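You operate a simulated robot arm through the tools that you are given. There is no shell and no other tool. Be economical: measure what you need, move in short steps, check, and stop when the job is done.

Carry out the task below with a simulated robot arm. There is one attempt and no reset: what you move stays moved.

## Task
Shut the left drawer of the parts bench. Then take the red stop and put it on the top of the press table. Then open the right drawer of the parts bench, put the brown stop inside and shut the drawer again. Then put the purple rag on the top of the packing table. Then take the flat black lamp on the top of the press table and put it away on the top of the parts bench. Then shut the cleaner drawer. Then fetch the grey pad from the top of the parts bench and set it on the top of the press table. Then fetch the long teal carton and set it on the top of the rental desk. Then fetch the teal rag and set it in the inside of the delivery crate. Then put the carton marked "Pads" from the top of the cleaning table in the inside of the delivery crate. Do these in the order given. Set down upright: long teal carton, carton.

Only the result counts: the job must be done as asked and must still hold three seconds after the hand-in. Knocking over, shifting, dropping, spilling or breaking anything else fails it.

## Robot
A 6-joint arm with a two-finger gripper on a trunk, on a base that drives. Base frame: it is fixed to the floor where the robot stands at the start and does not move with it; the origin is under the middle of the robot, x ahead of it, y to its left, z up. Units: m, rad, N and s.
With the tool pointing down near the work surface it reaches from about 0.3 to 0.84 m from the robot's upright axis, wherever it stands. Its first joint turns from -2.897 to 2.897 rad. Places, roughly: WC drawer2 [-0.6, -0.6, 0.7]; brown stop (3x3x3 cm) [-3.7, -0.8, 0.9]; cleaner drawer [-0.8, -0.7, 0.9]; flat black lamp [-1.5, -0.75, 0.75]; green carton, red carton [5.25, -0.75, 0.75]; grey pad (7x15x3 cm) [0.7, -0.8, 0.9]; inside of the delivery crate [3.6, 1.4, 0.7]; left drawer of the parts bench [0.5, -0.3, 0.8]; long teal carton [3, 1.25, 0.75]; purple rag (7x10x3 cm) [-1.9, -0.8, 0.8]; red stop (3x3x4 cm) [0.6, -0.7, 0.9]; right drawer of the parts bench [-0.6, -0.6, 0.8]; teal rag (7x10x3 cm) [5.3, -0.5, 0.8]; top of the packing table [1.4, -0.7, 0.8]; top of the parts bench [0, -0.7, 0.9]; top of the press table [-1.7, -0.7, 0.8]; top of the rental desk [1.8, 3.6, 0.9]. Payload 2.45 kg.
Tool frame: the origin (TCP) lies between the finger pads and is the grasp point; the fingertips stand 0.02 m ahead of it; z points along the fingers, y is the line along which they close. Largest opening 0.14 m; the body of the gripper starts 0.168 m behind the TCP.
Orientation is told as [roll, pitch, yaw] about the base's x, y, z axes, in that order, counted from this pose: with the fingers straight down and closing along the base's y, the tool's x points along the base's -x, its y along +y and its z along -z.

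## Interface
- The arm moves only by the tool drive_tool. Its arguments are lists of equal length, an entry for each row: "offset": the shift along the tool's x, y, z in cm, a list of three; "turn": the turn, a rotation vector about the tool's x, y, z in rad, a list of three. In form: {"offset": [[x, y, z], ...], "turn": [[ax, ay, az], ...]}. A call has 1 to 20 rows; each row shifts and turns the commanded pose from where the row before left it, along the tool's axes as they then stand. "hand" is the opening, from 0 (shut) to 1 (fully open), set as the call begins (left out, the last holds). Each row takes 0.2 s and may step no farther than 0.05 m and 0.15 rad from the row before; otherwise, or with a gripper value out of range, the whole call is refused. A pose out of reach is approached as far as the arm can. The call stops where the force on the tool passes 40 N (or 10 N more than at its start, if that is more) or the arm is blocked; 0.2 s more then pass. Each finger travels about 0.045 m/s and halts on what it meets, pressing with about 34 N; the grip force reading is that of the motor and also rises with nothing between the fingers. The clock runs only during rows and for 0.2 s after the last one: add rows that do not move to give the fingers time. It gives the time, the measured TCP pose, the force on the tool (base axes), the opening and the grip force at its end, in the units of the frame above (readings bear some noise), with the torque about the TCP (base axes, N m) and any sound that the robot's microphone picked up.
- Cameras (640 x 400 px; columns grow to the right, rows downward): "scene" is now at [0.0189, 0.0778, 1.8329]; the picture's right is [-0.99, -0.14, 0.00], its down [-0.13, 0.88, -0.46] and it looks along [0.07, -0.45, -0.89] (base axes); focal length 249 px, centre (320, 200). "wrist" rides on the gripper at [0.078, 0.011, -0.209] in the tool frame; the picture's right is [-0.14, 0.99, 0.00], its down [-0.92, -0.13, -0.37] and it looks along [-0.36, -0.05, 0.93] (tool axes); focal length 280 px, centre (320, 200). There is no depth. A picture from a camera that has moved, and an enlarged one, comes with that camera's place and axes in the base frame and with its lens.
- capture(camera): a new picture of that camera. It takes no simulated time.
- lift_body(by): slides the trunk up (or, below 0, down) by that many m; the arm and the scene camera ride with it, the base frame stays. It gives what a move gives, with no picture.
- base_move(legs): drives the robot by 1 to 6 legs, each [ahead, left, turn to the left] in m, m and rad, along the robot's own axes; the way and the turn of a leg run together, so that a leg with both is an arc; at most 1.5 m and 3.142 rad a leg. The arm and the cameras ride along, it lands a little off, and it stops where it bumps. It gives what a move gives.
- turn_head(pan, tilt): turns the head with the scene camera to pan (to the left, within 2.496 rad either way) and tilt (down, from -0.506 to 1.204), counted from straight ahead of the robot. It gives what a move gives.
- inspect(camera, box): a new picture of the part [left, top, right, bottom] of that camera's present view, enlarged. It takes no simulated time.
- job_done(): hands the job in; it is judged then, once.

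Work in short steps. Places have to be worked out from the pictures, the camera data and where the tool is seen: move nearer, look again, correct. Check each grasp and each placing, and mend what went wrong. You have 525 turns and 292 pictures in all, those below and enlarged ones among them. Open the gripper and draw the arm clear of the work before you hand the job in, unless the task says otherwise; then end with one line.

The tools are called after "Request:" by a JSON object that holds its "method" and its "body". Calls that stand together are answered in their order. drive_tool: Moves the arm, as the interface text tells. Its arguments: {"type":"object","properties":{"offset":{"type":"array","items":{"type":"array","items":{"type":"number"}}},"turn":{"type":"array","items":{"type":"array","items":{"type":"number"}}},"hand":{"type":"number"}},"required":["offset","turn"]} The other tools are called the same way: lift_body (by) slides the trunk up or down; base_move (legs) drives the base; turn_head (pan, tilt) turns the head that bears the scene camera; capture (camera) takes a picture; inspect (camera, box) takes an enlarged picture of a part of a camera's view; job_done () hands the job in.

At the start:

```text
t: 0.0
position: [-0.3126, -0.3816, 1.1989]
orientation: [0.002, 0.001, -0.001]
contact_force: [0.2, -0.6, -0.7]
moment: [-0.02, 0.0, 0.03]
finger_gap: 0.14
gripper_force: 0.1
trunk travel left (down, up): [-0.1, 0.13]
robot x, y, heading: [-0.0008, 0.0003, -0.003]
head pan, tilt: [-1.426, 1.093]
```

scene: 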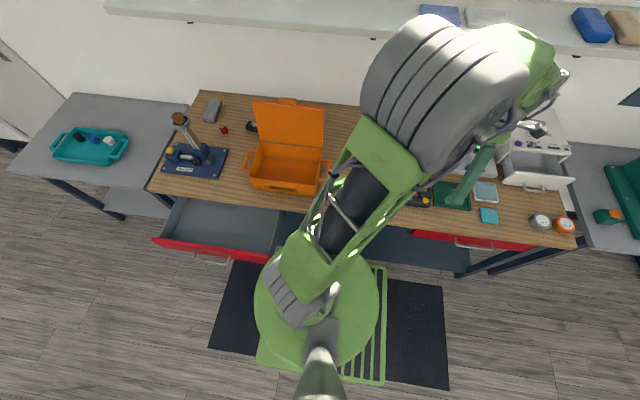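
wrist: 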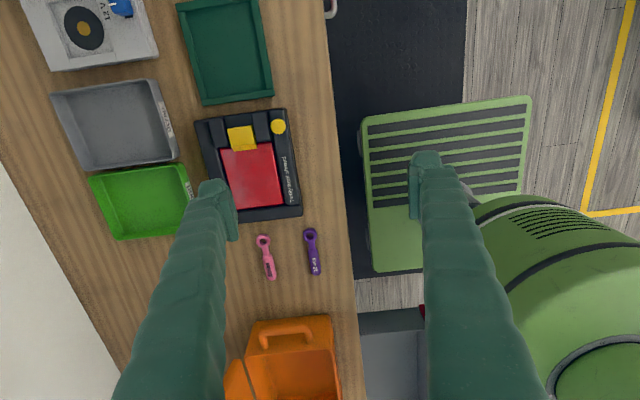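

I'll survey the bench first: the head turns a little left and a little right of the present view so I can see past the arm.

Request:
{"method": "turn_head", "body": {"pan": -0.9, "tilt": 0.75}}

Request:
{"method": "capture", "body": {"camera": "scene"}}

Request:
{"method": "turn_head", "body": {"pan": -2.2, "tilt": 0.75}}

Request:
{"method": "capture", "body": {"camera": "scene"}}

```text
t: 0.9
position: [-0.3131, -0.3826, 1.1987]
orientation: [0.0, -0.001, -0.001]
contact_force: [0.2, -0.1, 0.0]
moment: [0.02, -0.03, -0.02]
finger_gap: 0.14
gripper_force: 0.0
trunk travel left (down, up): [-0.1, 0.13]
robot x, y, heading: [0.0019, 0.0012, 0.003]
head pan, tilt: [-0.901, 0.75]
```

```text
289 pictures are left
camera scene: at [0.0611, 0.0757, 1.8583], right [-0.78, -0.62, 0.0], down [-0.42, 0.54, -0.73], along [0.45, -0.57, -0.68], focal length 249 px, centre (320, 200)
```

scene: 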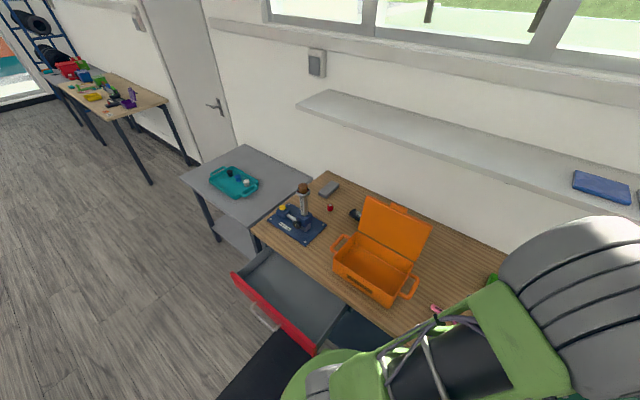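

```text
t: 2.4
position: [-0.3114, -0.3817, 1.1997]
orientation: [0.0, 0.0, 0.001]
contact_force: [-0.1, 0.7, -0.6]
moment: [-0.05, -0.01, 0.01]
finger_gap: 0.1399
gripper_force: 0.0
trunk travel left (down, up): [-0.1, 0.13]
robot x, y, heading: [-0.0026, 0.0011, -0.002]
head pan, tilt: [-2.201, 0.75]
```

```text
288 pictures are left
camera scene: at [-0.0391, 0.0737, 1.8583], right [-0.81, 0.59, 0.0], down [0.4, 0.55, -0.73], along [-0.43, -0.59, -0.68], focal length 249 px, centre (320, 200)
```

scene: 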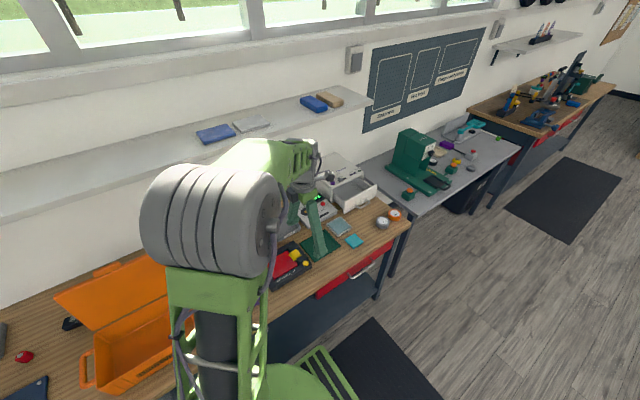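

The left side was not visible yet. I look to the left before driving that way.

Request:
{"method": "turn_head", "body": {"pan": 1.0, "tilt": 0.5}}

Request:
{"method": "capture", "body": {"camera": "scene"}}

Request:
{"method": "turn_head", "body": {"pan": 0.0, "tilt": 0.4}}

Request:
{"method": "capture", "body": {"camera": "scene"}}

```text
t: 5.2
position: [-0.3122, -0.3813, 1.1989]
orientation: [0.001, 0.0, -0.001]
contact_force: [0.4, -0.3, 0.1]
moment: [0.0, 0.01, 0.01]
finger_gap: 0.1402
gripper_force: 0.2
trunk travel left (down, up): [-0.1, 0.13]
robot x, y, heading: [-0.001, -0.0031, 0.001]
head pan, tilt: [1.0, 0.499]
```

```text
287 pictures are left
camera scene: at [0.0589, 0.2172, 1.8803], right [0.84, -0.54, 0.0], down [-0.26, -0.4, -0.88], along [0.47, 0.74, -0.48], focal length 249 px, centre (320, 200)
```

scene: 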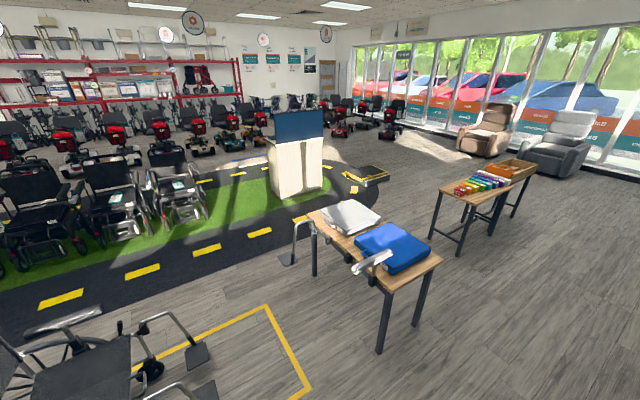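

```text
t: 6.4
position: [-0.3124, -0.383, 1.1995]
orientation: [-0.001, 0.001, 0.0]
contact_force: [-0.2, 0.0, 0.6]
moment: [0.03, 0.0, 0.03]
finger_gap: 0.1402
gripper_force: 0.1
trunk travel left (down, up): [-0.1, 0.13]
robot x, y, heading: [0.0028, 0.0026, 0.004]
head pan, tilt: [0.0, 0.4]
```

```text
286 pictures are left
camera scene: at [0.1023, 0.1408, 1.8894], right [0.0, -1.0, 0.0], down [-0.39, 0.0, -0.92], along [0.92, 0.0, -0.39], focal length 249 px, centre (320, 200)
```

scene: 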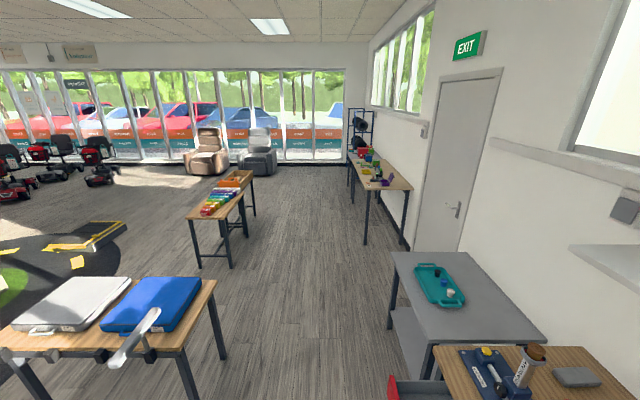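

The floor to the left is clear; the nearest table corner is at about (1.0, 0.9). I drive left, then ahead, to face the left drawer, and turn the head back to the bench.

Request:
{"method": "base_move", "body": {"legs": [[0, 0.32, 0], [0.5, 0, 0]]}}

Request:
{"method": "turn_head", "body": {"pan": -1.5, "tilt": 0.95}}

Request:
{"method": "capture", "body": {"camera": "scene"}}

```text
t: 12.4
position: [0.1871, -0.0587, 1.1985]
orientation: [0.0, 0.0, -0.001]
contact_force: [0.5, -0.3, 0.1]
moment: [0.0, 0.07, -0.03]
finger_gap: 0.1398
gripper_force: 0.0
trunk travel left (down, up): [-0.1, 0.13]
robot x, y, heading: [0.5005, 0.3215, 0.001]
head pan, tilt: [0.0, 0.4]
```

```text
t: 14.0
position: [0.1865, -0.058, 1.1999]
orientation: [0.0, -0.001, 0.0]
contact_force: [0.4, 0.6, -1.2]
moment: [0.02, 0.02, -0.03]
finger_gap: 0.1402
gripper_force: 0.0
trunk travel left (down, up): [-0.1, 0.13]
robot x, y, heading: [0.5005, 0.3246, -0.002]
head pan, tilt: [-1.499, 0.949]
```

```text
285 pictures are left
camera scene: at [0.5143, 0.3916, 1.8428], right [-1.0, -0.07, 0.0], down [-0.06, 0.81, -0.58], along [0.04, -0.58, -0.81], focal length 249 px, centre (320, 200)
```

scene: 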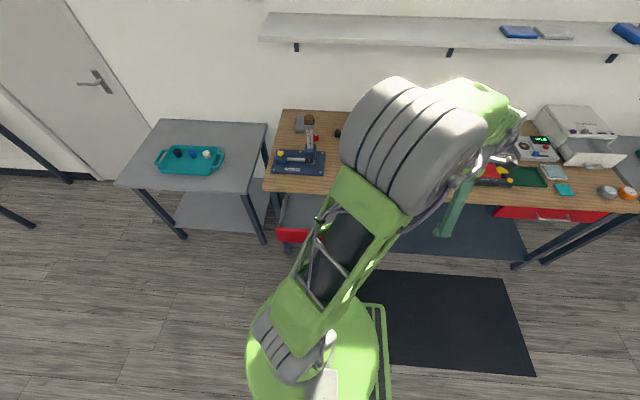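

The base stands at (0.50, 0.32). I shut the fingers and bring the tool to x 0.5, y −0.03, above the space in front of the drawer.

Request:
{"method": "drive_tool", "body": {"offset": [[-4.5, 0.4, 0], [-4.5, 0.4, 0], [-4.5, 0.4, 0], [-4.5, 0.4, 0], [-4.5, 0.4, 0], [-4.5, 0.4, 0], [-4.5, 0.4, 0], [0, 0, 4], [0, 0, 4], [0, 0, 4], [0, 0, 4]], "turn": [[0, 0, 0], [0, 0, 0], [0, 0, 0], [0, 0, 0], [0, 0, 0], [0, 0, 0], [0, 0, 0], [0, 0, 0], [0, 0, 0], [0, 0, 0], [0, 0, 0]], "hand": 0}}

Request:
{"method": "capture", "body": {"camera": "scene"}}

Request:
{"method": "capture", "body": {"camera": "wrist"}}

```text
t: 16.4
position: [0.5018, -0.0299, 1.0403]
orientation: [0.001, 0.001, 0.001]
contact_force: [-0.4, 0.1, -0.2]
moment: [0.0, -0.02, 0.03]
finger_gap: 0.0001
gripper_force: 29.6
trunk travel left (down, up): [-0.1, 0.13]
robot x, y, heading: [0.4966, 0.3255, 0.004]
head pan, tilt: [-1.499, 0.949]
```

```text
284 pictures are left
camera scene: at [0.514, 0.3906, 1.8428], right [-1.0, -0.07, 0.0], down [-0.06, 0.81, -0.58], along [0.04, -0.58, -0.81], focal length 249 px, centre (320, 200)
```

scene: 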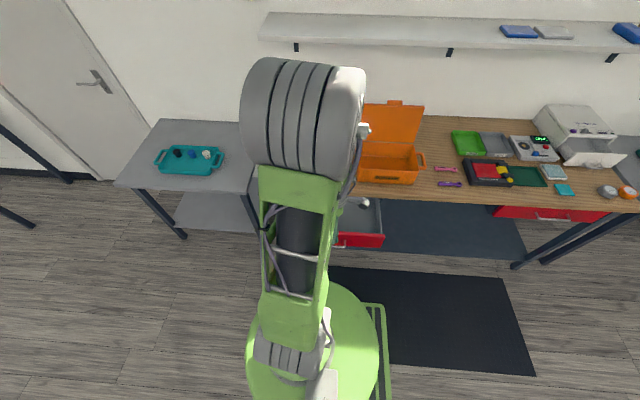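

```text
283 pictures are left
camera wrist: at [0.4239, -0.0184, 1.2489], right [0.14, 0.99, 0.0], down [0.92, -0.13, 0.37], along [0.37, -0.05, -0.93], focal length 280 px, centre (320, 200)
```

wrist: 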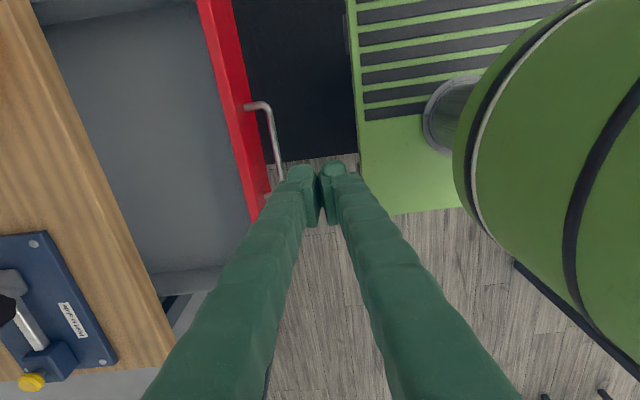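

The drawer front is in front of the fingers, with the handle at about y −0.11. I lower to z 0.77 and push toward −y.

Request:
{"method": "drive_tool", "body": {"offset": [[0, 0, 4.5], [0, 0, 4.5], [0, 0, 4.5], [0, 0, 4.5], [0, 0, 4.5], [0, 0, 4.5], [0, 0, 0]], "turn": [[0, 0, 0], [0, 0, 0], [0, 0, 0], [0, 0, 0], [0, 0, 0], [0, 0, 0], [0, 0, 0]]}}

Request:
{"method": "capture", "body": {"camera": "wrist"}}

```text
t: 18.0
position: [0.5028, -0.0298, 0.7678]
orientation: [0.002, 0.0, 0.001]
contact_force: [-0.3, -1.1, -0.3]
moment: [-0.03, 0.04, 0.0]
finger_gap: 0.0002
gripper_force: 29.6
trunk travel left (down, up): [-0.1, 0.13]
robot x, y, heading: [0.4962, 0.3232, -0.002]
head pan, tilt: [-1.499, 0.949]
```

```text
282 pictures are left
camera wrist: at [0.4249, -0.0182, 0.9777], right [0.14, 0.99, 0.0], down [0.92, -0.13, 0.37], along [0.36, -0.05, -0.93], focal length 280 px, centre (320, 200)
```

wrist: 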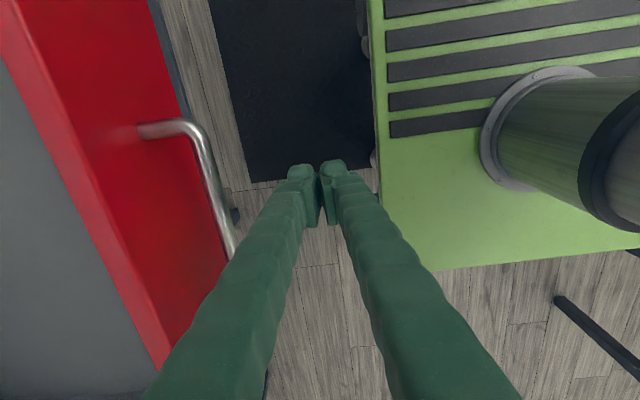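

The handle bar is at z≈0.76, level with my fingers. I lower 1 cm and push it in.

Request:
{"method": "drive_tool", "body": {"offset": [[0, 0, 1.0], [0, -3, 0], [0, -3, 0], [0, -3, 0], [0, -3, 0], [0, -3, 0], [0, -3, 0], [0, -3, 0], [0, 0, 0]], "turn": [[0, 0, 0], [0, 0, 0], [0, 0, 0], [0, 0, 0], [0, 0, 0], [0, 0, 0], [0, 0, 0], [0, 0, 0], [0, 0, 0]]}}

Request:
{"method": "capture", "body": {"camera": "wrist"}}

```text
t: 20.0
position: [0.5026, -0.2394, 0.7606]
orientation: [-0.002, -0.001, 0.0]
contact_force: [-0.2, -0.4, 0.3]
moment: [0.03, -0.01, -0.02]
finger_gap: 0.0001
gripper_force: 29.5
trunk travel left (down, up): [-0.1, 0.13]
robot x, y, heading: [0.4986, 0.3215, 0.004]
head pan, tilt: [-1.499, 0.949]
```

```text
281 pictures are left
camera wrist: at [0.4248, -0.2283, 0.9689], right [0.14, 0.99, 0.0], down [0.92, -0.13, 0.37], along [0.36, -0.05, -0.93], focal length 280 px, centre (320, 200)
```

wrist: 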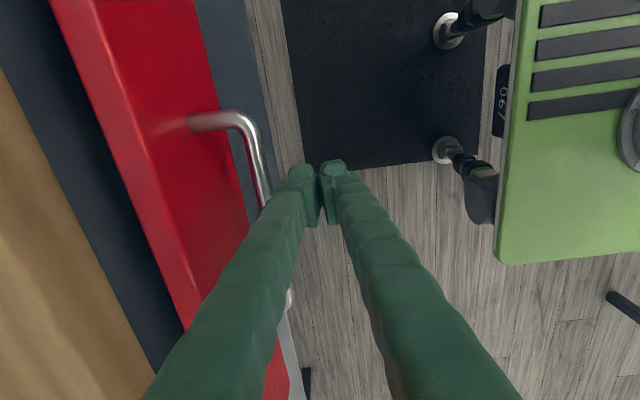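

The drawer follows with a small gap left. I keep pushing in smaller steps until it seats.

Request:
{"method": "drive_tool", "body": {"offset": [[0, -1.5, 0], [0, -1.5, 0], [0, -1.5, 0], [0, -1.5, 0], [0, -1, 0], [0, -1, 0], [0, -1, 0], [0, -1, 0]], "turn": [[0, 0, 0], [0, 0, 0], [0, 0, 0], [0, 0, 0], [0, 0, 0], [0, 0, 0], [0, 0, 0], [0, 0, 0]]}}

Request:
{"method": "capture", "body": {"camera": "wrist"}}

```text
t: 21.2
position: [0.503, -0.2947, 0.7561]
orientation: [0.026, -0.003, -0.001]
contact_force: [-0.7, 11.7, 0.0]
moment: [-0.38, -0.06, 0.08]
finger_gap: 0.0
gripper_force: 29.3
trunk travel left (down, up): [-0.1, 0.13]
robot x, y, heading: [0.5006, 0.3235, -0.003]
head pan, tilt: [-1.499, 0.949]
stopped in row 5: the force on the tool passed its limit at 50 N (the readings are from after the stop); the commanded pose is now the measured one
```

```text
280 pictures are left
camera wrist: at [0.4241, -0.2882, 0.9644], right [0.14, 0.99, 0.02], down [0.92, -0.14, 0.37], along [0.37, -0.03, -0.93], focal length 280 px, centre (320, 200)
```

wrist: 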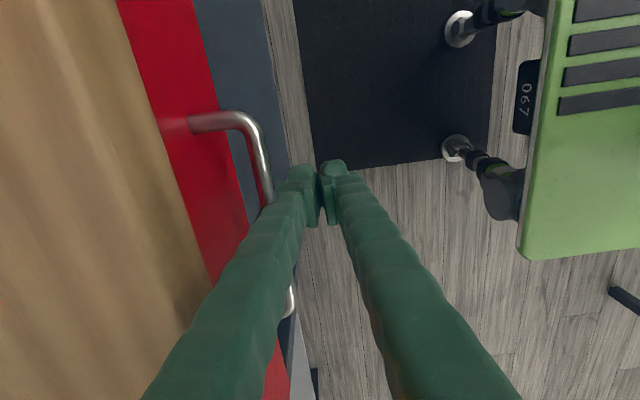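

The drawer is seated (the force passed the limit against the stop). I back off, straighten the roll and raise the arm to z 1.2.

Request:
{"method": "drive_tool", "body": {"offset": [[0, 4, 0], [0, 4, 0], [0, 0, -5], [0, 0, -5], [0, 0, -5], [0, 0, -5], [0, 0, -5], [0, 0, -5], [0, 0, -5], [0, 0, -5], [0, 0, -5]], "turn": [[0.026, 0, 0], [0, 0, 0], [0, 0, 0], [0, 0, 0], [0, 0, 0], [0, 0, 0], [0, 0, 0], [0, 0, 0], [0, 0, 0], [0, 0, 0], [0, 0, 0]]}}

Request:
{"method": "inspect", "body": {"camera": "scene", "box": [240, 80, 440, 260]}}

Request:
{"method": "capture", "body": {"camera": "wrist"}}

```text
t: 23.6
position: [0.5007, -0.2145, 1.2081]
orientation: [-0.007, -0.001, -0.001]
contact_force: [0.0, -0.1, 0.3]
moment: [-0.03, 0.0, -0.01]
finger_gap: 0.0001
gripper_force: 29.3
trunk travel left (down, up): [-0.1, 0.13]
robot x, y, heading: [0.5013, 0.3238, -0.001]
head pan, tilt: [-1.499, 0.949]
```

```text
2.22 times, centred on (340, 170) of scene
camera zoom: at [0.5142, 0.3928, 1.8428], right [-1.0, -0.07, 0.0], down [-0.06, 0.81, -0.58], along [0.04, -0.58, -0.81], focal length 554 px, centre (276, 267)
```

zoom: 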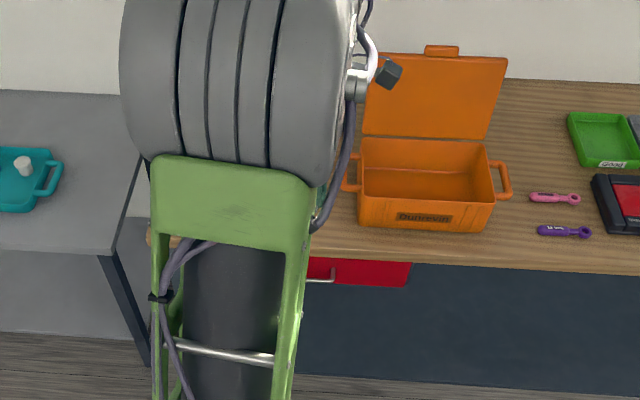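

```text
278 pictures are left
camera wrist: at [0.4229, -0.2007, 1.4158], right [0.14, 0.99, -0.01], down [0.92, -0.13, 0.37], along [0.37, -0.06, -0.93], focal length 280 px, centre (320, 200)
```

wrist: 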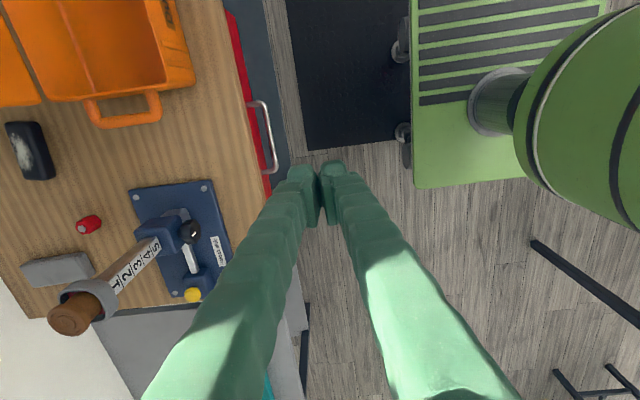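

The drawer is shut flush. The red stop computes to about (0.623, −0.735, 0.88), with the press lever knob near (0.69, −0.61, 1.09), so I'll grasp with the closing axis along x. I move the base nearer and yaw the tool +90°.

Request:
{"method": "base_move", "body": {"legs": [[0.07, -0.3, 0]]}}

Request:
{"method": "drive_tool", "body": {"offset": [[0, 0, 0], [0, 0, 0], [0, 0, 0], [0, 0, 0], [0, 0, 0], [0, 0, 0], [0, 0, 0], [0, 0, 0], [0, 0, 0], [0, 0, 0], [0, 0, 0]], "turn": [[0, 0, -0.1428], [0, 0, -0.1428], [0, 0, -0.1428], [0, 0, -0.1428], [0, 0, -0.1428], [0, 0, -0.1428], [0, 0, -0.1428], [0, 0, -0.1428], [0, 0, -0.1428], [0, 0, -0.1428], [0, 0, -0.1428]], "hand": 0.5}}

Request:
{"method": "capture", "body": {"camera": "wrist"}}

Request:
{"method": "capture", "body": {"camera": "scene"}}

```text
t: 26.8
position: [0.5708, -0.5166, 1.2064]
orientation: [-0.008, -0.001, 0.0]
contact_force: [1.1, -0.2, 0.4]
moment: [0.04, 0.0, 0.0]
finger_gap: 0.0
gripper_force: 29.5
trunk travel left (down, up): [-0.1, 0.13]
robot x, y, heading: [0.5693, 0.0242, 0.003]
head pan, tilt: [-1.499, 0.949]
```

```text
t: 29.2
position: [0.5993, -0.5171, 1.2043]
orientation: [0.028, 0.009, 1.402]
contact_force: [-0.6, -1.2, -0.3]
moment: [-0.02, -0.06, -0.02]
finger_gap: 0.07
gripper_force: 0.0
out of reach, approached as far as the arm can: row 10, 11
trunk travel left (down, up): [-0.1, 0.13]
robot x, y, heading: [0.5696, 0.0223, 0.001]
head pan, tilt: [-1.499, 0.949]
```

```text
277 pictures are left
camera wrist: at [0.5819, -0.5892, 1.4144], right [-0.95, 0.3, 0.03], down [0.29, 0.89, 0.35], along [0.08, 0.35, -0.93], focal length 280 px, centre (320, 200)
```

wrist: 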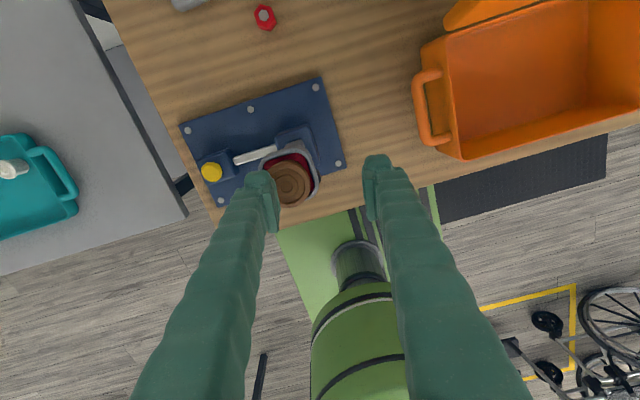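

```text
276 pictures are left
camera scene: at [0.5827, 0.0918, 1.8428], right [-1.0, -0.07, 0.0], down [-0.06, 0.81, -0.58], along [0.04, -0.58, -0.81], focal length 249 px, centre (320, 200)
```

scene: 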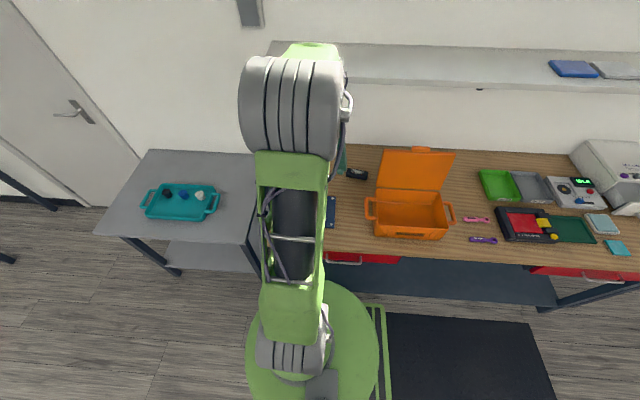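

The wrist view puts the press knob at (0.626, −0.51, ~1.17), just beneath my open fingers, so I first rise straight up and then yaw back to 0.

Request:
{"method": "drive_tool", "body": {"offset": [[0, 0, -3], [0, 0, -4], [0, 0, -4], [0, 0, 0], [0, 0, 0], [0, 0, 0], [0, 0, 0], [0, 0, 0], [0, 0, 0], [0, 0, 0], [0, 0, 0], [0, 0, 0], [0, 0, 0], [0, 0, 0]], "turn": [[0, 0, 0], [0, 0, 0], [0, 0, 0], [0, 0, 0.1428], [0, 0, 0.1428], [0, 0, 0.1428], [0, 0, 0.1428], [0, 0, 0.1428], [0, 0, 0.1428], [0, 0, 0.1428], [0, 0, 0.1428], [0, 0, 0.1428], [0, 0, 0.1428], [0, 0, 0.1428]]}}

Request:
{"method": "capture", "body": {"camera": "wrist"}}

```text
t: 32.2
position: [0.6038, -0.5154, 1.3145]
orientation: [-0.012, 0.029, -0.174]
contact_force: [-0.5, 0.5, -0.2]
moment: [-0.02, 0.01, -0.03]
finger_gap: 0.0697
gripper_force: 0.1
trunk travel left (down, up): [-0.1, 0.13]
robot x, y, heading: [0.5654, 0.0208, -0.004]
head pan, tilt: [-1.499, 0.949]
```

```text
275 pictures are left
camera wrist: at [0.5349, -0.4889, 1.5249], right [0.31, 0.95, -0.02], down [0.9, -0.28, 0.34], along [0.32, -0.12, -0.94], focal length 280 px, centre (320, 200)
```

wrist: 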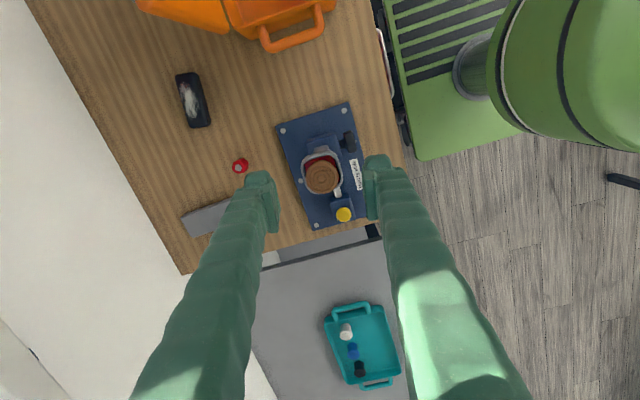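

The tool sits tilted slightly after the out-of-reach rows. I straighten it and drive to about (1.0, −0.03), so that the forearm won't pass above the press knob when reaching the red stop.

Request:
{"method": "drive_tool", "body": {"offset": [[0, 0, 0], [0, 0, 0], [0, 0, 0]], "turn": [[0, 0, -0.087], [0, 0, -0.087], [-0.012, -0.029, 0]]}}

Request:
{"method": "base_move", "body": {"legs": [[0.45, -0.05, 0]]}}

Request:
{"method": "turn_head", "body": {"pan": -2.0, "tilt": 0.9}}

Request:
{"method": "capture", "body": {"camera": "scene"}}

```text
t: 33.0
position: [0.6033, -0.5159, 1.3152]
orientation: [0.006, -0.002, 0.005]
contact_force: [0.0, 0.1, -0.3]
moment: [0.0, 0.01, 0.02]
finger_gap: 0.0701
gripper_force: 0.0
trunk travel left (down, up): [-0.1, 0.13]
robot x, y, heading: [0.5724, 0.0228, 0.001]
head pan, tilt: [-1.499, 0.949]
```

```text
t: 35.7
position: [1.0532, -0.5659, 1.3139]
orientation: [0.007, 0.0, 0.003]
contact_force: [0.5, 0.1, -0.3]
moment: [0.01, 0.03, 0.0]
finger_gap: 0.0701
gripper_force: 0.1
trunk travel left (down, up): [-0.1, 0.13]
robot x, y, heading: [1.0204, -0.0259, -0.005]
head pan, tilt: [-1.499, 0.949]
```

```text
t: 36.6
position: [1.0524, -0.5652, 1.3138]
orientation: [0.005, 0.0, 0.001]
contact_force: [0.1, -0.1, 0.4]
moment: [0.02, -0.04, 0.01]
finger_gap: 0.0702
gripper_force: 0.0
trunk travel left (down, up): [-0.1, 0.13]
robot x, y, heading: [1.0224, -0.0264, -0.002]
head pan, tilt: [-2.0, 0.901]
```

```text
274 pictures are left
camera scene: at [0.9964, 0.0457, 1.8464], right [-0.91, 0.42, 0.0], down [0.33, 0.71, -0.62], along [-0.26, -0.56, -0.78], focal length 249 px, centre (320, 200)
```

scene: 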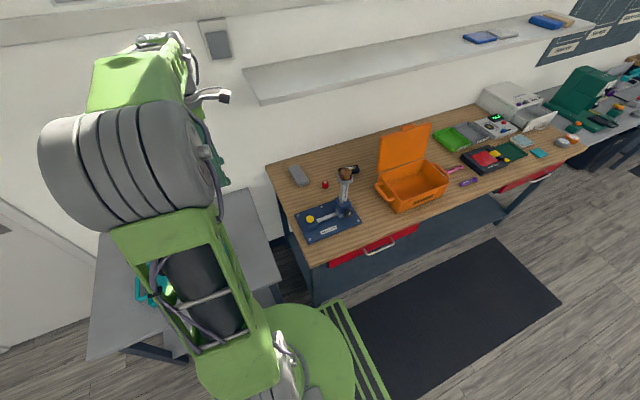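

The shelf's front edge works out to about y −0.83, z 1.33, and the stop lies at y −0.73, so I need to know how bulky the wrist is. I look closely at the arm.

Request:
{"method": "turn_head", "body": {"pan": -2.0, "tilt": 0.5}}

Request:
{"method": "capture", "body": {"camera": "scene"}}

```text
t: 37.5
position: [1.0521, -0.5658, 1.3148]
orientation: [0.005, 0.0, 0.003]
contact_force: [-0.3, -0.8, -0.5]
moment: [0.01, -0.03, -0.01]
finger_gap: 0.07
gripper_force: 0.0
trunk travel left (down, up): [-0.1, 0.13]
robot x, y, heading: [1.0155, -0.0262, -0.003]
head pan, tilt: [-2.0, 0.499]
```

```text
273 pictures are left
camera scene: at [0.9899, 0.0316, 1.8802], right [-0.91, 0.42, 0.0], down [0.2, 0.44, -0.88], along [-0.37, -0.8, -0.48], focal length 249 px, centre (320, 200)
```

scene: 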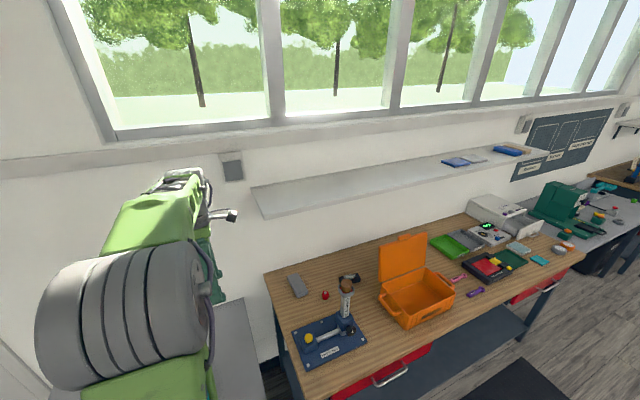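

The wrist's top stays about 0.33 m above the TCP, so at grasp height it is below the shelf. I move the base slightly nearer, yaw to −90° (camera toward the robot) and hover over the stop at z 1.15.

Request:
{"method": "base_move", "body": {"legs": [[-0.06, 0, 0]]}}

Request:
{"method": "drive_tool", "body": {"offset": [[0, 0, 0], [0, 0, 0], [0, 0, 0], [0, 0, 0], [0, 0, 0], [0, 0, 0], [0, 0, 0], [0, 0, 0], [0, 0, 0], [0, 0, 0], [0, 0, 0]], "turn": [[0, 0, 0.1428], [0, 0, 0.1428], [0, 0, 0.1428], [0, 0, 0.1428], [0, 0, 0.1428], [0, 0, 0.1428], [0, 0, 0.1428], [0, 0, 0.1428], [0, 0, 0.1428], [0, 0, 0.1428], [0, 0, 0.1428]]}}

```text
t: 38.5
position: [0.9907, -0.5656, 1.3155]
orientation: [0.006, 0.0, 0.001]
contact_force: [-0.3, -0.2, -0.1]
moment: [0.0, -0.08, 0.0]
finger_gap: 0.0699
gripper_force: 0.1
trunk travel left (down, up): [-0.1, 0.13]
robot x, y, heading: [0.9617, -0.0276, -0.008]
head pan, tilt: [-2.0, 0.499]
```

```text
t: 40.9
position: [0.9919, -0.5654, 1.3134]
orientation: [0.0, 0.006, -1.572]
contact_force: [-0.3, -0.1, 0.1]
moment: [0.0, 0.0, 0.01]
finger_gap: 0.0702
gripper_force: 0.2
trunk travel left (down, up): [-0.1, 0.13]
robot x, y, heading: [0.9601, -0.0242, -0.003]
head pan, tilt: [-2.0, 0.499]
```

Now I carry the tool to above (0.623, −0.66) and lower a bit to look.

Request:
{"method": "drive_tool", "body": {"offset": [[-1.05, -4.08, 0], [-1.05, -4.08, 0], [-1.05, -4.08, 0], [-1.05, -4.08, 0], [-1.05, -4.08, 0], [-1.05, -4.08, 0], [-1.05, -4.08, 0], [-1.05, -4.08, 0], [-1.05, -4.08, 0], [-3, 0, 0], [-3, 0, 0], [0, 0, 4], [0, 0, 4]], "turn": [[0, 0, 0], [0, 0, 0], [0, 0, 0], [0, 0, 0], [0, 0, 0], [0, 0, 0], [0, 0, 0], [0, 0, 0], [0, 0, 0], [0, 0, 0], [0, 0, 0], [0, 0, 0], [0, 0, 0]]}}

Request:
{"method": "capture", "body": {"camera": "wrist"}}

Request:
{"method": "capture", "body": {"camera": "scene"}}

```text
t: 43.7
position: [0.6427, -0.6469, 1.2967]
orientation: [0.003, 0.009, -1.57]
contact_force: [0.1, -0.1, -0.2]
moment: [0.06, -0.06, 0.01]
finger_gap: 0.0698
gripper_force: 0.1
out of reach, approached as far as the arm can: row 9, 10, 11, 12, 13
trunk travel left (down, up): [-0.1, 0.13]
robot x, y, heading: [0.9617, -0.0242, 0.002]
head pan, tilt: [-2.0, 0.499]
```

```text
272 pictures are left
camera wrist: at [0.6539, -0.5689, 1.5067], right [0.99, -0.14, 0.0], down [-0.13, -0.92, 0.36], along [-0.05, -0.36, -0.93], focal length 280 px, centre (320, 200)
```

wrist: 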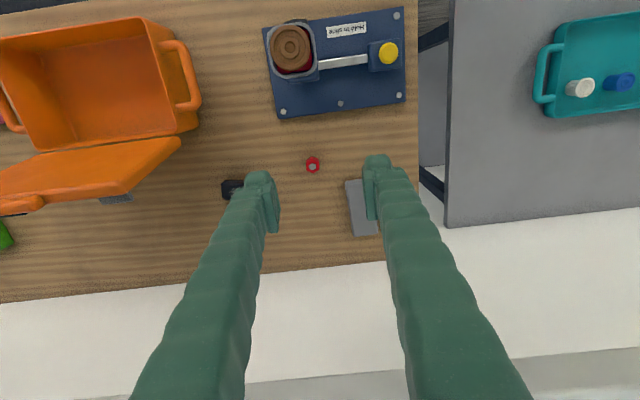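

```text
271 pictures are left
camera scene: at [0.93, 0.0307, 1.8803], right [-0.91, 0.42, 0.0], down [0.2, 0.44, -0.88], along [-0.37, -0.8, -0.48], focal length 249 px, centre (320, 200)
```

scene: 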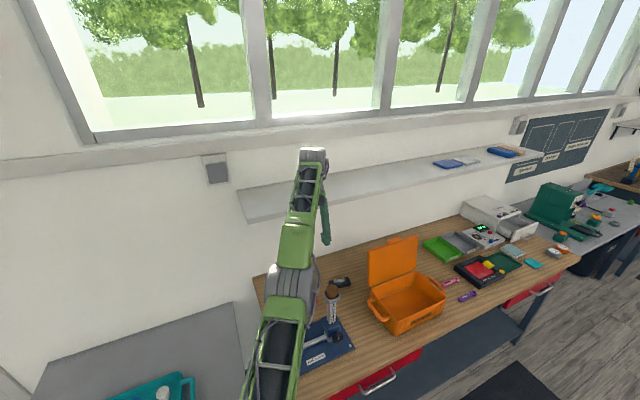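

The arm is nearly straight at this height, so it reaches less. I lower first to z ≈1.1, then go out to the stop at (0.617, −0.727).

Request:
{"method": "drive_tool", "body": {"offset": [[0, 0, 5], [0, 0, 5], [0, 0, 5], [0, 0, 5], [-2, -0.6, 0], [-2, -0.7, 0], [-2, -0.7, 0], [-2, -0.6, 0]], "turn": [[0, 0, 0], [0, 0, 0], [0, 0, 0], [0, 0, 0], [0, 0, 0], [0, 0, 0], [0, 0, 0], [0, 0, 0]]}}

Request:
{"method": "capture", "body": {"camera": "wrist"}}

Request:
{"method": "capture", "body": {"camera": "scene"}}

```text
t: 45.5
position: [0.6494, -0.6646, 1.2773]
orientation: [-0.001, 0.006, -1.57]
contact_force: [0.2, 0.3, 0.5]
moment: [-0.03, 0.03, -0.01]
finger_gap: 0.0703
gripper_force: 0.1
out of reach, approached as far as the arm can: row 1, 2, 3, 4, 5, 6, 7, 8
trunk travel left (down, up): [-0.1, 0.13]
robot x, y, heading: [0.9569, -0.0258, 0.003]
head pan, tilt: [-2.0, 0.499]
```

```text
270 pictures are left
camera wrist: at [0.6606, -0.586, 1.4863], right [0.99, -0.14, 0.0], down [-0.13, -0.92, 0.36], along [-0.05, -0.36, -0.93], focal length 280 px, centre (320, 200)
```

wrist: 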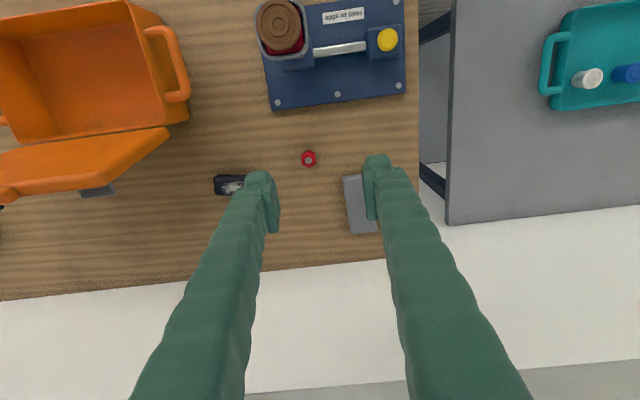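

```text
269 pictures are left
camera scene: at [0.9307, 0.0316, 1.8803], right [-0.91, 0.42, 0.0], down [0.2, 0.43, -0.88], along [-0.37, -0.8, -0.48], focal length 249 px, centre (320, 200)
```

scene: 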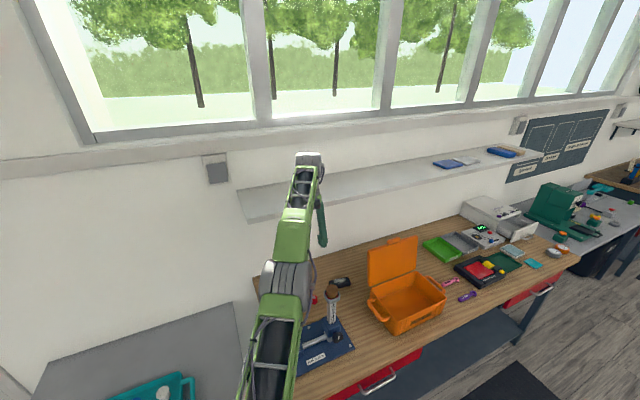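

The arm is stuck at its reach boundary. I draw back toward the robot (to about x 0.73, y −0.60, clear of the knob), lower there, and then extend.

Request:
{"method": "drive_tool", "body": {"offset": [[2, 2.8, 0], [2, 2.8, 0], [2, 2.8, 0], [0, 0, 4], [0, 0, 4], [0, 0, 4], [0, 0, 4], [0, 0, 0]], "turn": [[0, 0, 0], [0, 0, 0], [0, 0, 0], [0, 0, 0], [0, 0, 0], [0, 0, 0], [0, 0, 0], [0, 0, 0]]}}

Request:
{"method": "capture", "body": {"camera": "scene"}}

```text
t: 47.3
position: [0.7331, -0.6017, 1.1161]
orientation: [0.0, 0.005, -1.57]
contact_force: [-0.3, 0.4, -0.1]
moment: [-0.08, 0.01, 0.0]
finger_gap: 0.0699
gripper_force: 0.1
trunk travel left (down, up): [-0.1, 0.13]
robot x, y, heading: [0.9616, -0.0238, -0.001]
head pan, tilt: [-2.0, 0.499]
```

```text
268 pictures are left
camera scene: at [0.9307, 0.0321, 1.8803], right [-0.91, 0.42, 0.0], down [0.2, 0.43, -0.88], along [-0.37, -0.8, -0.48], focal length 249 px, centre (320, 200)
```

scene: 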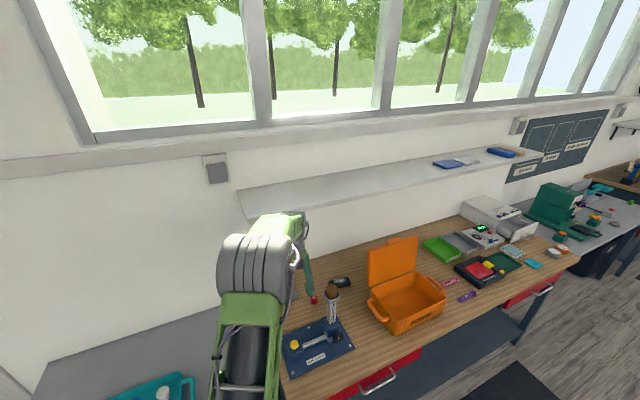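

Clear. I now extend and descend together toward the stop, ending at about z 0.97.

Request:
{"method": "drive_tool", "body": {"offset": [[-2.1, -1.93, 2.5], [-2.1, -1.93, 2.5], [-2.1, -1.93, 2.5], [-2.1, -1.93, 2.5], [-2.1, -1.93, 2.5], [-2.0, -1.93, 2.5]], "turn": [[0, 0, 0], [0, 0, 0], [0, 0, 0], [0, 0, 0], [0, 0, 0], [0, 0, 0]]}}

Request:
{"method": "capture", "body": {"camera": "wrist"}}

Request:
{"method": "capture", "body": {"camera": "scene"}}

```text
t: 48.7
position: [0.624, -0.7175, 0.9668]
orientation: [-0.001, 0.004, -1.569]
contact_force: [0.9, 0.6, 1.1]
moment: [-0.09, 0.01, 0.01]
finger_gap: 0.0701
gripper_force: 0.0
out of reach, approached as far as the arm can: row 6
trunk travel left (down, up): [-0.1, 0.13]
robot x, y, heading: [0.9607, -0.0269, -0.001]
head pan, tilt: [-2.0, 0.499]
```

```text
267 pictures are left
camera wrist: at [0.6339, -0.6402, 1.1756], right [0.99, -0.14, 0.0], down [-0.13, -0.92, 0.36], along [-0.05, -0.36, -0.93], focal length 280 px, centre (320, 200)
```

wrist: 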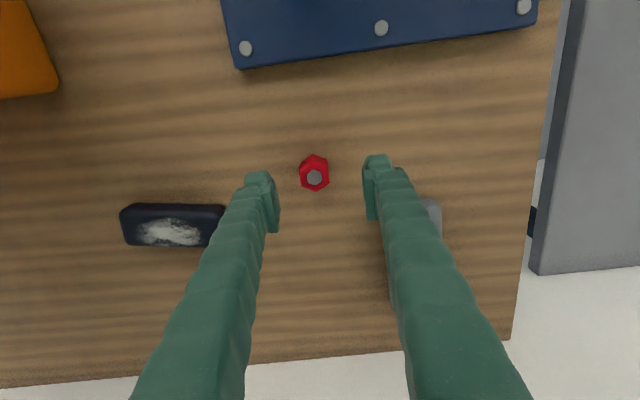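

```text
266 pictures are left
camera scene: at [0.9309, 0.0327, 1.8803], right [-0.91, 0.42, 0.0], down [0.2, 0.43, -0.88], along [-0.37, -0.8, -0.48], focal length 249 px, centre (320, 200)
```

scene: 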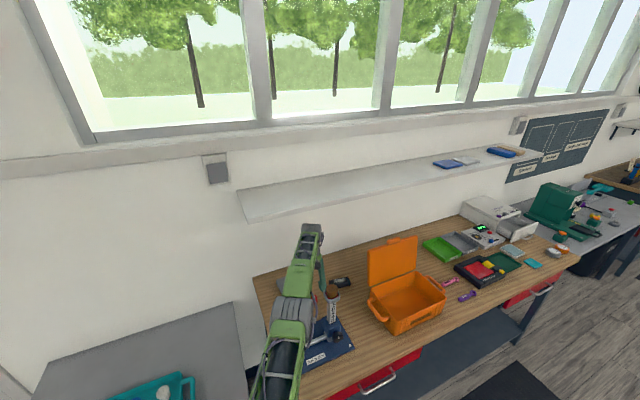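

The hex-shaped red stop sits at about (0.616, −0.722). The reach grows lower down, so I descend 4 cm while correcting x/y.

Request:
{"method": "drive_tool", "body": {"offset": [[0, 0, 2], [0, 0, 2], [-0.4, -0.7, 0], [0, 0, 0]], "turn": [[0, 0, 0], [0, 0, 0], [0, 0, 0], [0, 0, 0]]}}

Request:
{"method": "capture", "body": {"camera": "wrist"}}

```text
t: 49.7
position: [0.6228, -0.718, 0.9257]
orientation: [0.0, 0.006, -1.57]
contact_force: [0.3, -0.1, 0.2]
moment: [0.02, 0.01, -0.01]
finger_gap: 0.0699
gripper_force: 0.1
out of reach, approached as far as the arm can: row 3
trunk travel left (down, up): [-0.1, 0.13]
robot x, y, heading: [0.9616, -0.0271, -0.001]
head pan, tilt: [-2.0, 0.499]
```

```text
265 pictures are left
camera wrist: at [0.634, -0.6396, 1.1346], right [0.99, -0.14, 0.0], down [-0.13, -0.92, 0.36], along [-0.05, -0.36, -0.93], focal length 280 px, centre (320, 200)
```

wrist: 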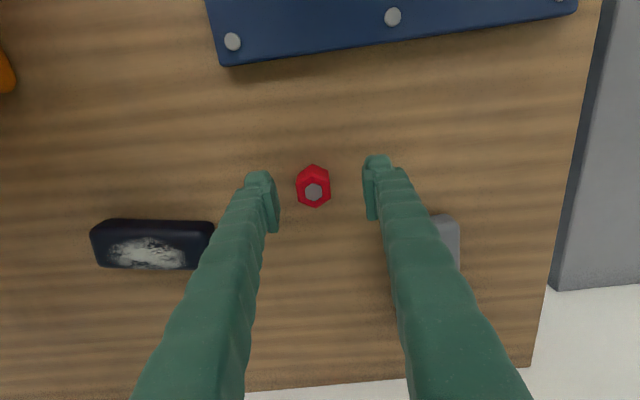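

The reach limit holds at about 0.77 m here. I rise 3 cm, shift the base 4 cm toward the stop, then re-centre.

Request:
{"method": "drive_tool", "body": {"offset": [[0, 0, -3]], "turn": [[0, 0, 0]]}}

Request:
{"method": "base_move", "body": {"legs": [[-0.04, 0, 0]]}}

Request:
{"method": "drive_tool", "body": {"offset": [[0, 3.3, 0], [-0.4, 0, 0], [0, 0, 2], [0, 0, 0]], "turn": [[0, 0, 0], [0, 0, 0], [0, 0, 0], [0, 0, 0]]}}

Request:
{"method": "capture", "body": {"camera": "wrist"}}

```text
t: 50.1
position: [0.6231, -0.7176, 0.9553]
orientation: [0.0, 0.008, -1.569]
contact_force: [1.0, 0.2, -0.1]
moment: [0.01, 0.01, -0.01]
finger_gap: 0.0699
gripper_force: 0.0
trunk travel left (down, up): [-0.1, 0.13]
robot x, y, heading: [0.961, -0.027, -0.002]
head pan, tilt: [-2.0, 0.499]
```

```text
t: 51.0
position: [0.5821, -0.7168, 0.9544]
orientation: [-0.001, 0.005, -1.567]
contact_force: [-0.2, -0.1, -0.3]
moment: [-0.03, -0.07, 0.01]
finger_gap: 0.0699
gripper_force: 0.0
trunk travel left (down, up): [-0.1, 0.13]
robot x, y, heading: [0.9174, -0.0247, -0.003]
head pan, tilt: [-2.0, 0.499]
```

```text
t: 52.0
position: [0.6168, -0.7222, 0.9352]
orientation: [0.001, 0.006, -1.569]
contact_force: [-0.1, -0.6, 1.2]
moment: [-0.02, 0.02, 0.03]
finger_gap: 0.07
gripper_force: 0.1
trunk travel left (down, up): [-0.1, 0.13]
robot x, y, heading: [0.9186, -0.0316, -0.004]
head pan, tilt: [-2.0, 0.499]
```

```text
264 pictures are left
camera wrist: at [0.6269, -0.6431, 1.1444], right [0.99, -0.14, 0.0], down [-0.13, -0.92, 0.36], along [-0.05, -0.36, -0.93], focal length 280 px, centre (320, 200)
```

wrist: 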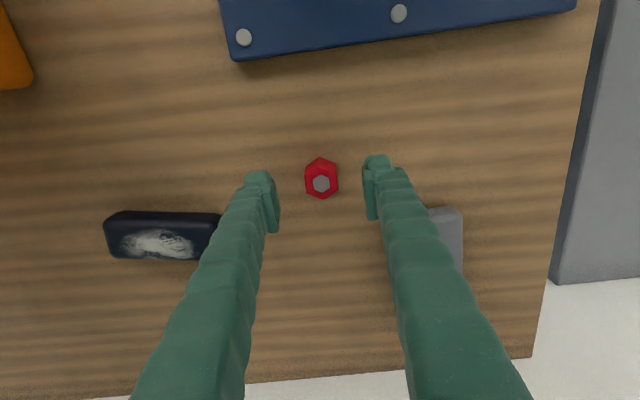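

Aligned. I descend to z ≈0.885 and look again before closing.

Request:
{"method": "drive_tool", "body": {"offset": [[0, 0, 1.5], [0, 0, 1.5], [0, 0, 1.5], [0, 0, 0]], "turn": [[0, 0, 0], [0, 0, 0], [0, 0, 0], [0, 0, 0]]}}

Request:
{"method": "capture", "body": {"camera": "wrist"}}

```text
t: 53.0
position: [0.6174, -0.7215, 0.899]
orientation: [-0.001, -0.003, -1.566]
contact_force: [16.8, 10.4, 20.3]
moment: [0.41, -1.07, 0.25]
finger_gap: 0.0632
gripper_force: 9.1
trunk travel left (down, up): [-0.1, 0.13]
robot x, y, heading: [0.92, -0.026, -0.001]
head pan, tilt: [-2.0, 0.499]
stopped in row 4: the force on the tool passed its limit at 46 N (the readings are from after the stop); the commanded pose is now the measured one
```

```text
263 pictures are left
camera wrist: at [0.6291, -0.6421, 1.1079], right [0.99, -0.13, 0.0], down [-0.12, -0.92, 0.37], along [-0.05, -0.37, -0.93], focal length 280 px, centre (320, 200)
```

wrist: 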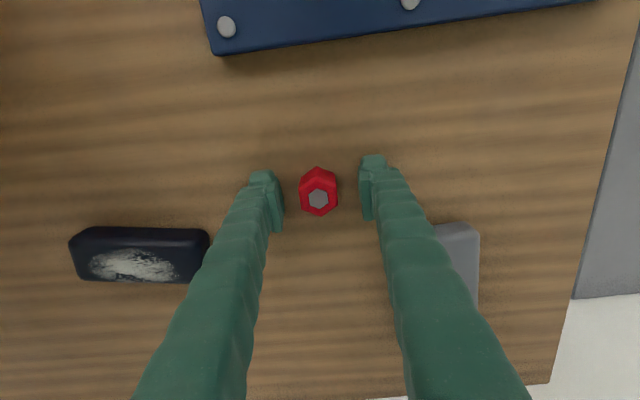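

The fingertips touched the bench, so its top is at about z 0.875 and the stop's centre near 0.893. I rise 8 mm and close on the stop.

Request:
{"method": "drive_tool", "body": {"offset": [[0, 0, -0.8], [0, 0, 0]], "turn": [[0, 0, 0], [0, 0, 0]]}}

Request:
{"method": "drive_tool", "body": {"offset": [[0, 0, 0], [0, 0, 0], [0, 0, 0], [0, 0, 0], [0, 0, 0]], "turn": [[0, 0, 0], [0, 0, 0], [0, 0, 0], [0, 0, 0], [0, 0, 0]], "hand": 0}}

Request:
{"method": "capture", "body": {"camera": "wrist"}}

```text
t: 53.5
position: [0.6141, -0.7231, 0.9021]
orientation: [-0.002, 0.0, -1.571]
contact_force: [0.7, 0.1, -0.2]
moment: [0.02, 0.01, 0.02]
finger_gap: 0.0698
gripper_force: 0.0
trunk travel left (down, up): [-0.1, 0.13]
robot x, y, heading: [0.9176, -0.0267, -0.002]
head pan, tilt: [-2.0, 0.499]
```

```text
t: 54.8
position: [0.6145, -0.7229, 0.9042]
orientation: [-0.003, 0.0, -1.57]
contact_force: [0.2, -0.3, 0.0]
moment: [0.01, 0.02, 0.02]
finger_gap: 0.0268
gripper_force: 34.1
trunk travel left (down, up): [-0.1, 0.13]
robot x, y, heading: [0.9169, -0.0295, -0.007]
head pan, tilt: [-2.0, 0.499]
```

```text
262 pictures are left
camera wrist: at [0.6254, -0.6435, 1.1125], right [0.99, -0.14, 0.0], down [-0.13, -0.92, 0.37], along [-0.05, -0.37, -0.93], focal length 280 px, centre (320, 200)
```

wrist: 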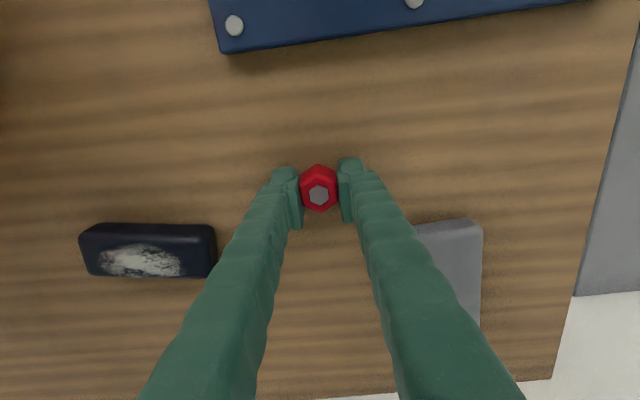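

The stop is held (gap 2.7 cm). I lift it and retrace the path back out past the press knob.

Request:
{"method": "drive_tool", "body": {"offset": [[0, 0, -2], [0, 0, -2], [0, 0, -2], [2.1, 1.93, -2.5], [2.1, 1.93, -2.5], [2.1, 1.93, -2.5], [2.1, 1.93, -2.5], [2.1, 1.93, -2.5], [2.1, 1.93, -2.5], [2.5, 2.5, -3], [2.5, 2.5, -3], [0, 2.5, -3]], "turn": [[0, 0, 0], [0, 0, 0], [0, 0, 0], [0, 0, 0], [0, 0, 0], [0, 0, 0], [0, 0, 0], [0, 0, 0], [0, 0, 0], [0, 0, 0], [0, 0, 0], [0, 0, 0]]}}

Request:
{"method": "capture", "body": {"camera": "wrist"}}

Request:
{"method": "turn_head", "body": {"pan": -2.2, "tilt": 0.7}}

Request:
{"method": "capture", "body": {"camera": "scene"}}

```text
t: 57.4
position: [0.8057, -0.5462, 1.2036]
orientation: [-0.004, 0.0, -1.568]
contact_force: [0.6, -0.2, 0.3]
moment: [0.01, 0.02, 0.0]
finger_gap: 0.0268
gripper_force: 33.9
trunk travel left (down, up): [-0.1, 0.13]
robot x, y, heading: [0.9144, -0.0243, -0.0]
head pan, tilt: [-2.0, 0.499]
```

```text
261 pictures are left
camera wrist: at [0.8176, -0.467, 1.4122], right [0.99, -0.14, 0.0], down [-0.13, -0.92, 0.37], along [-0.05, -0.36, -0.93], focal length 280 px, centre (320, 200)
```

wrist: 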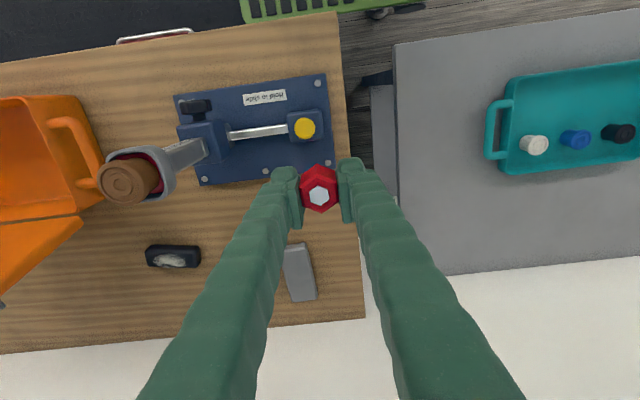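

```text
t: 58.1
position: [0.8053, -0.5473, 1.2037]
orientation: [-0.002, -0.001, -1.571]
contact_force: [-0.1, 1.0, -0.2]
moment: [0.0, 0.0, 0.0]
finger_gap: 0.0267
gripper_force: 34.1
trunk travel left (down, up): [-0.1, 0.13]
robot x, y, heading: [0.914, -0.0237, -0.005]
head pan, tilt: [-2.201, 0.7]
```

```text
260 pictures are left
camera scene: at [0.8787, 0.0462, 1.8626], right [-0.81, 0.59, 0.0], down [0.38, 0.52, -0.77], along [-0.45, -0.62, -0.64], focal length 249 px, centre (320, 200)
```

scene: 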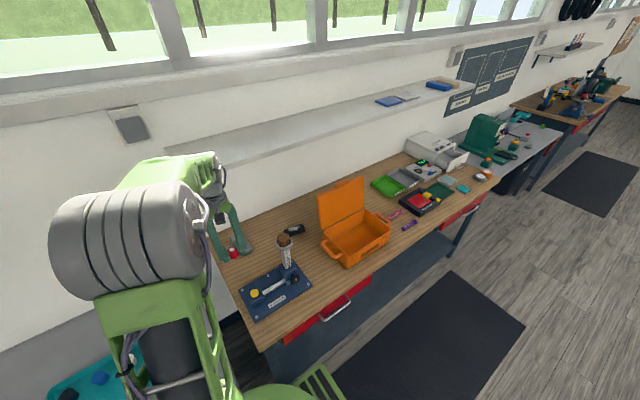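

The stop rides securely. I back the base away from the bench and drive along the aisle to in front of the press table.

Request:
{"method": "base_move", "body": {"legs": [[0, 0.3, 0], [-1.5, 0, 0], [-0.7, 0, 0]]}}

Request:
{"method": "turn_head", "body": {"pan": -1.9, "tilt": 0.8}}

Request:
{"method": "capture", "body": {"camera": "scene"}}

```text
t: 71.8
position: [-1.3915, -0.2521, 1.2021]
orientation: [-0.003, 0.001, -1.561]
contact_force: [-0.2, 0.6, 0.3]
moment: [0.02, -0.01, 0.01]
finger_gap: 0.0269
gripper_force: 34.1
trunk travel left (down, up): [-0.1, 0.13]
robot x, y, heading: [-1.2826, 0.2679, 0.009]
head pan, tilt: [-2.201, 0.7]
```

```text
t: 72.6
position: [-1.3927, -0.2526, 1.2033]
orientation: [-0.003, 0.0, -1.562]
contact_force: [-0.6, 0.0, -1.1]
moment: [0.02, 0.02, 0.01]
finger_gap: 0.0272
gripper_force: 33.6
trunk travel left (down, up): [-0.1, 0.13]
robot x, y, heading: [-1.282, 0.2642, 0.004]
head pan, tilt: [-1.901, 0.799]
```

```text
259 pictures are left
camera scene: at [-1.2998, 0.333, 1.8543], right [-0.95, 0.32, 0.0], down [0.23, 0.68, -0.7], along [-0.22, -0.66, -0.72], focal length 249 px, centre (320, 200)
```

scene: 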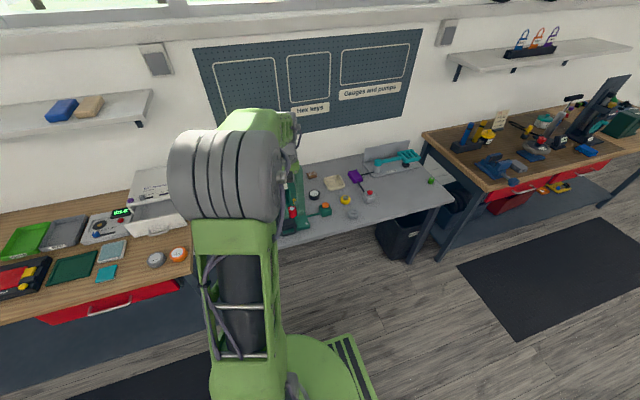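

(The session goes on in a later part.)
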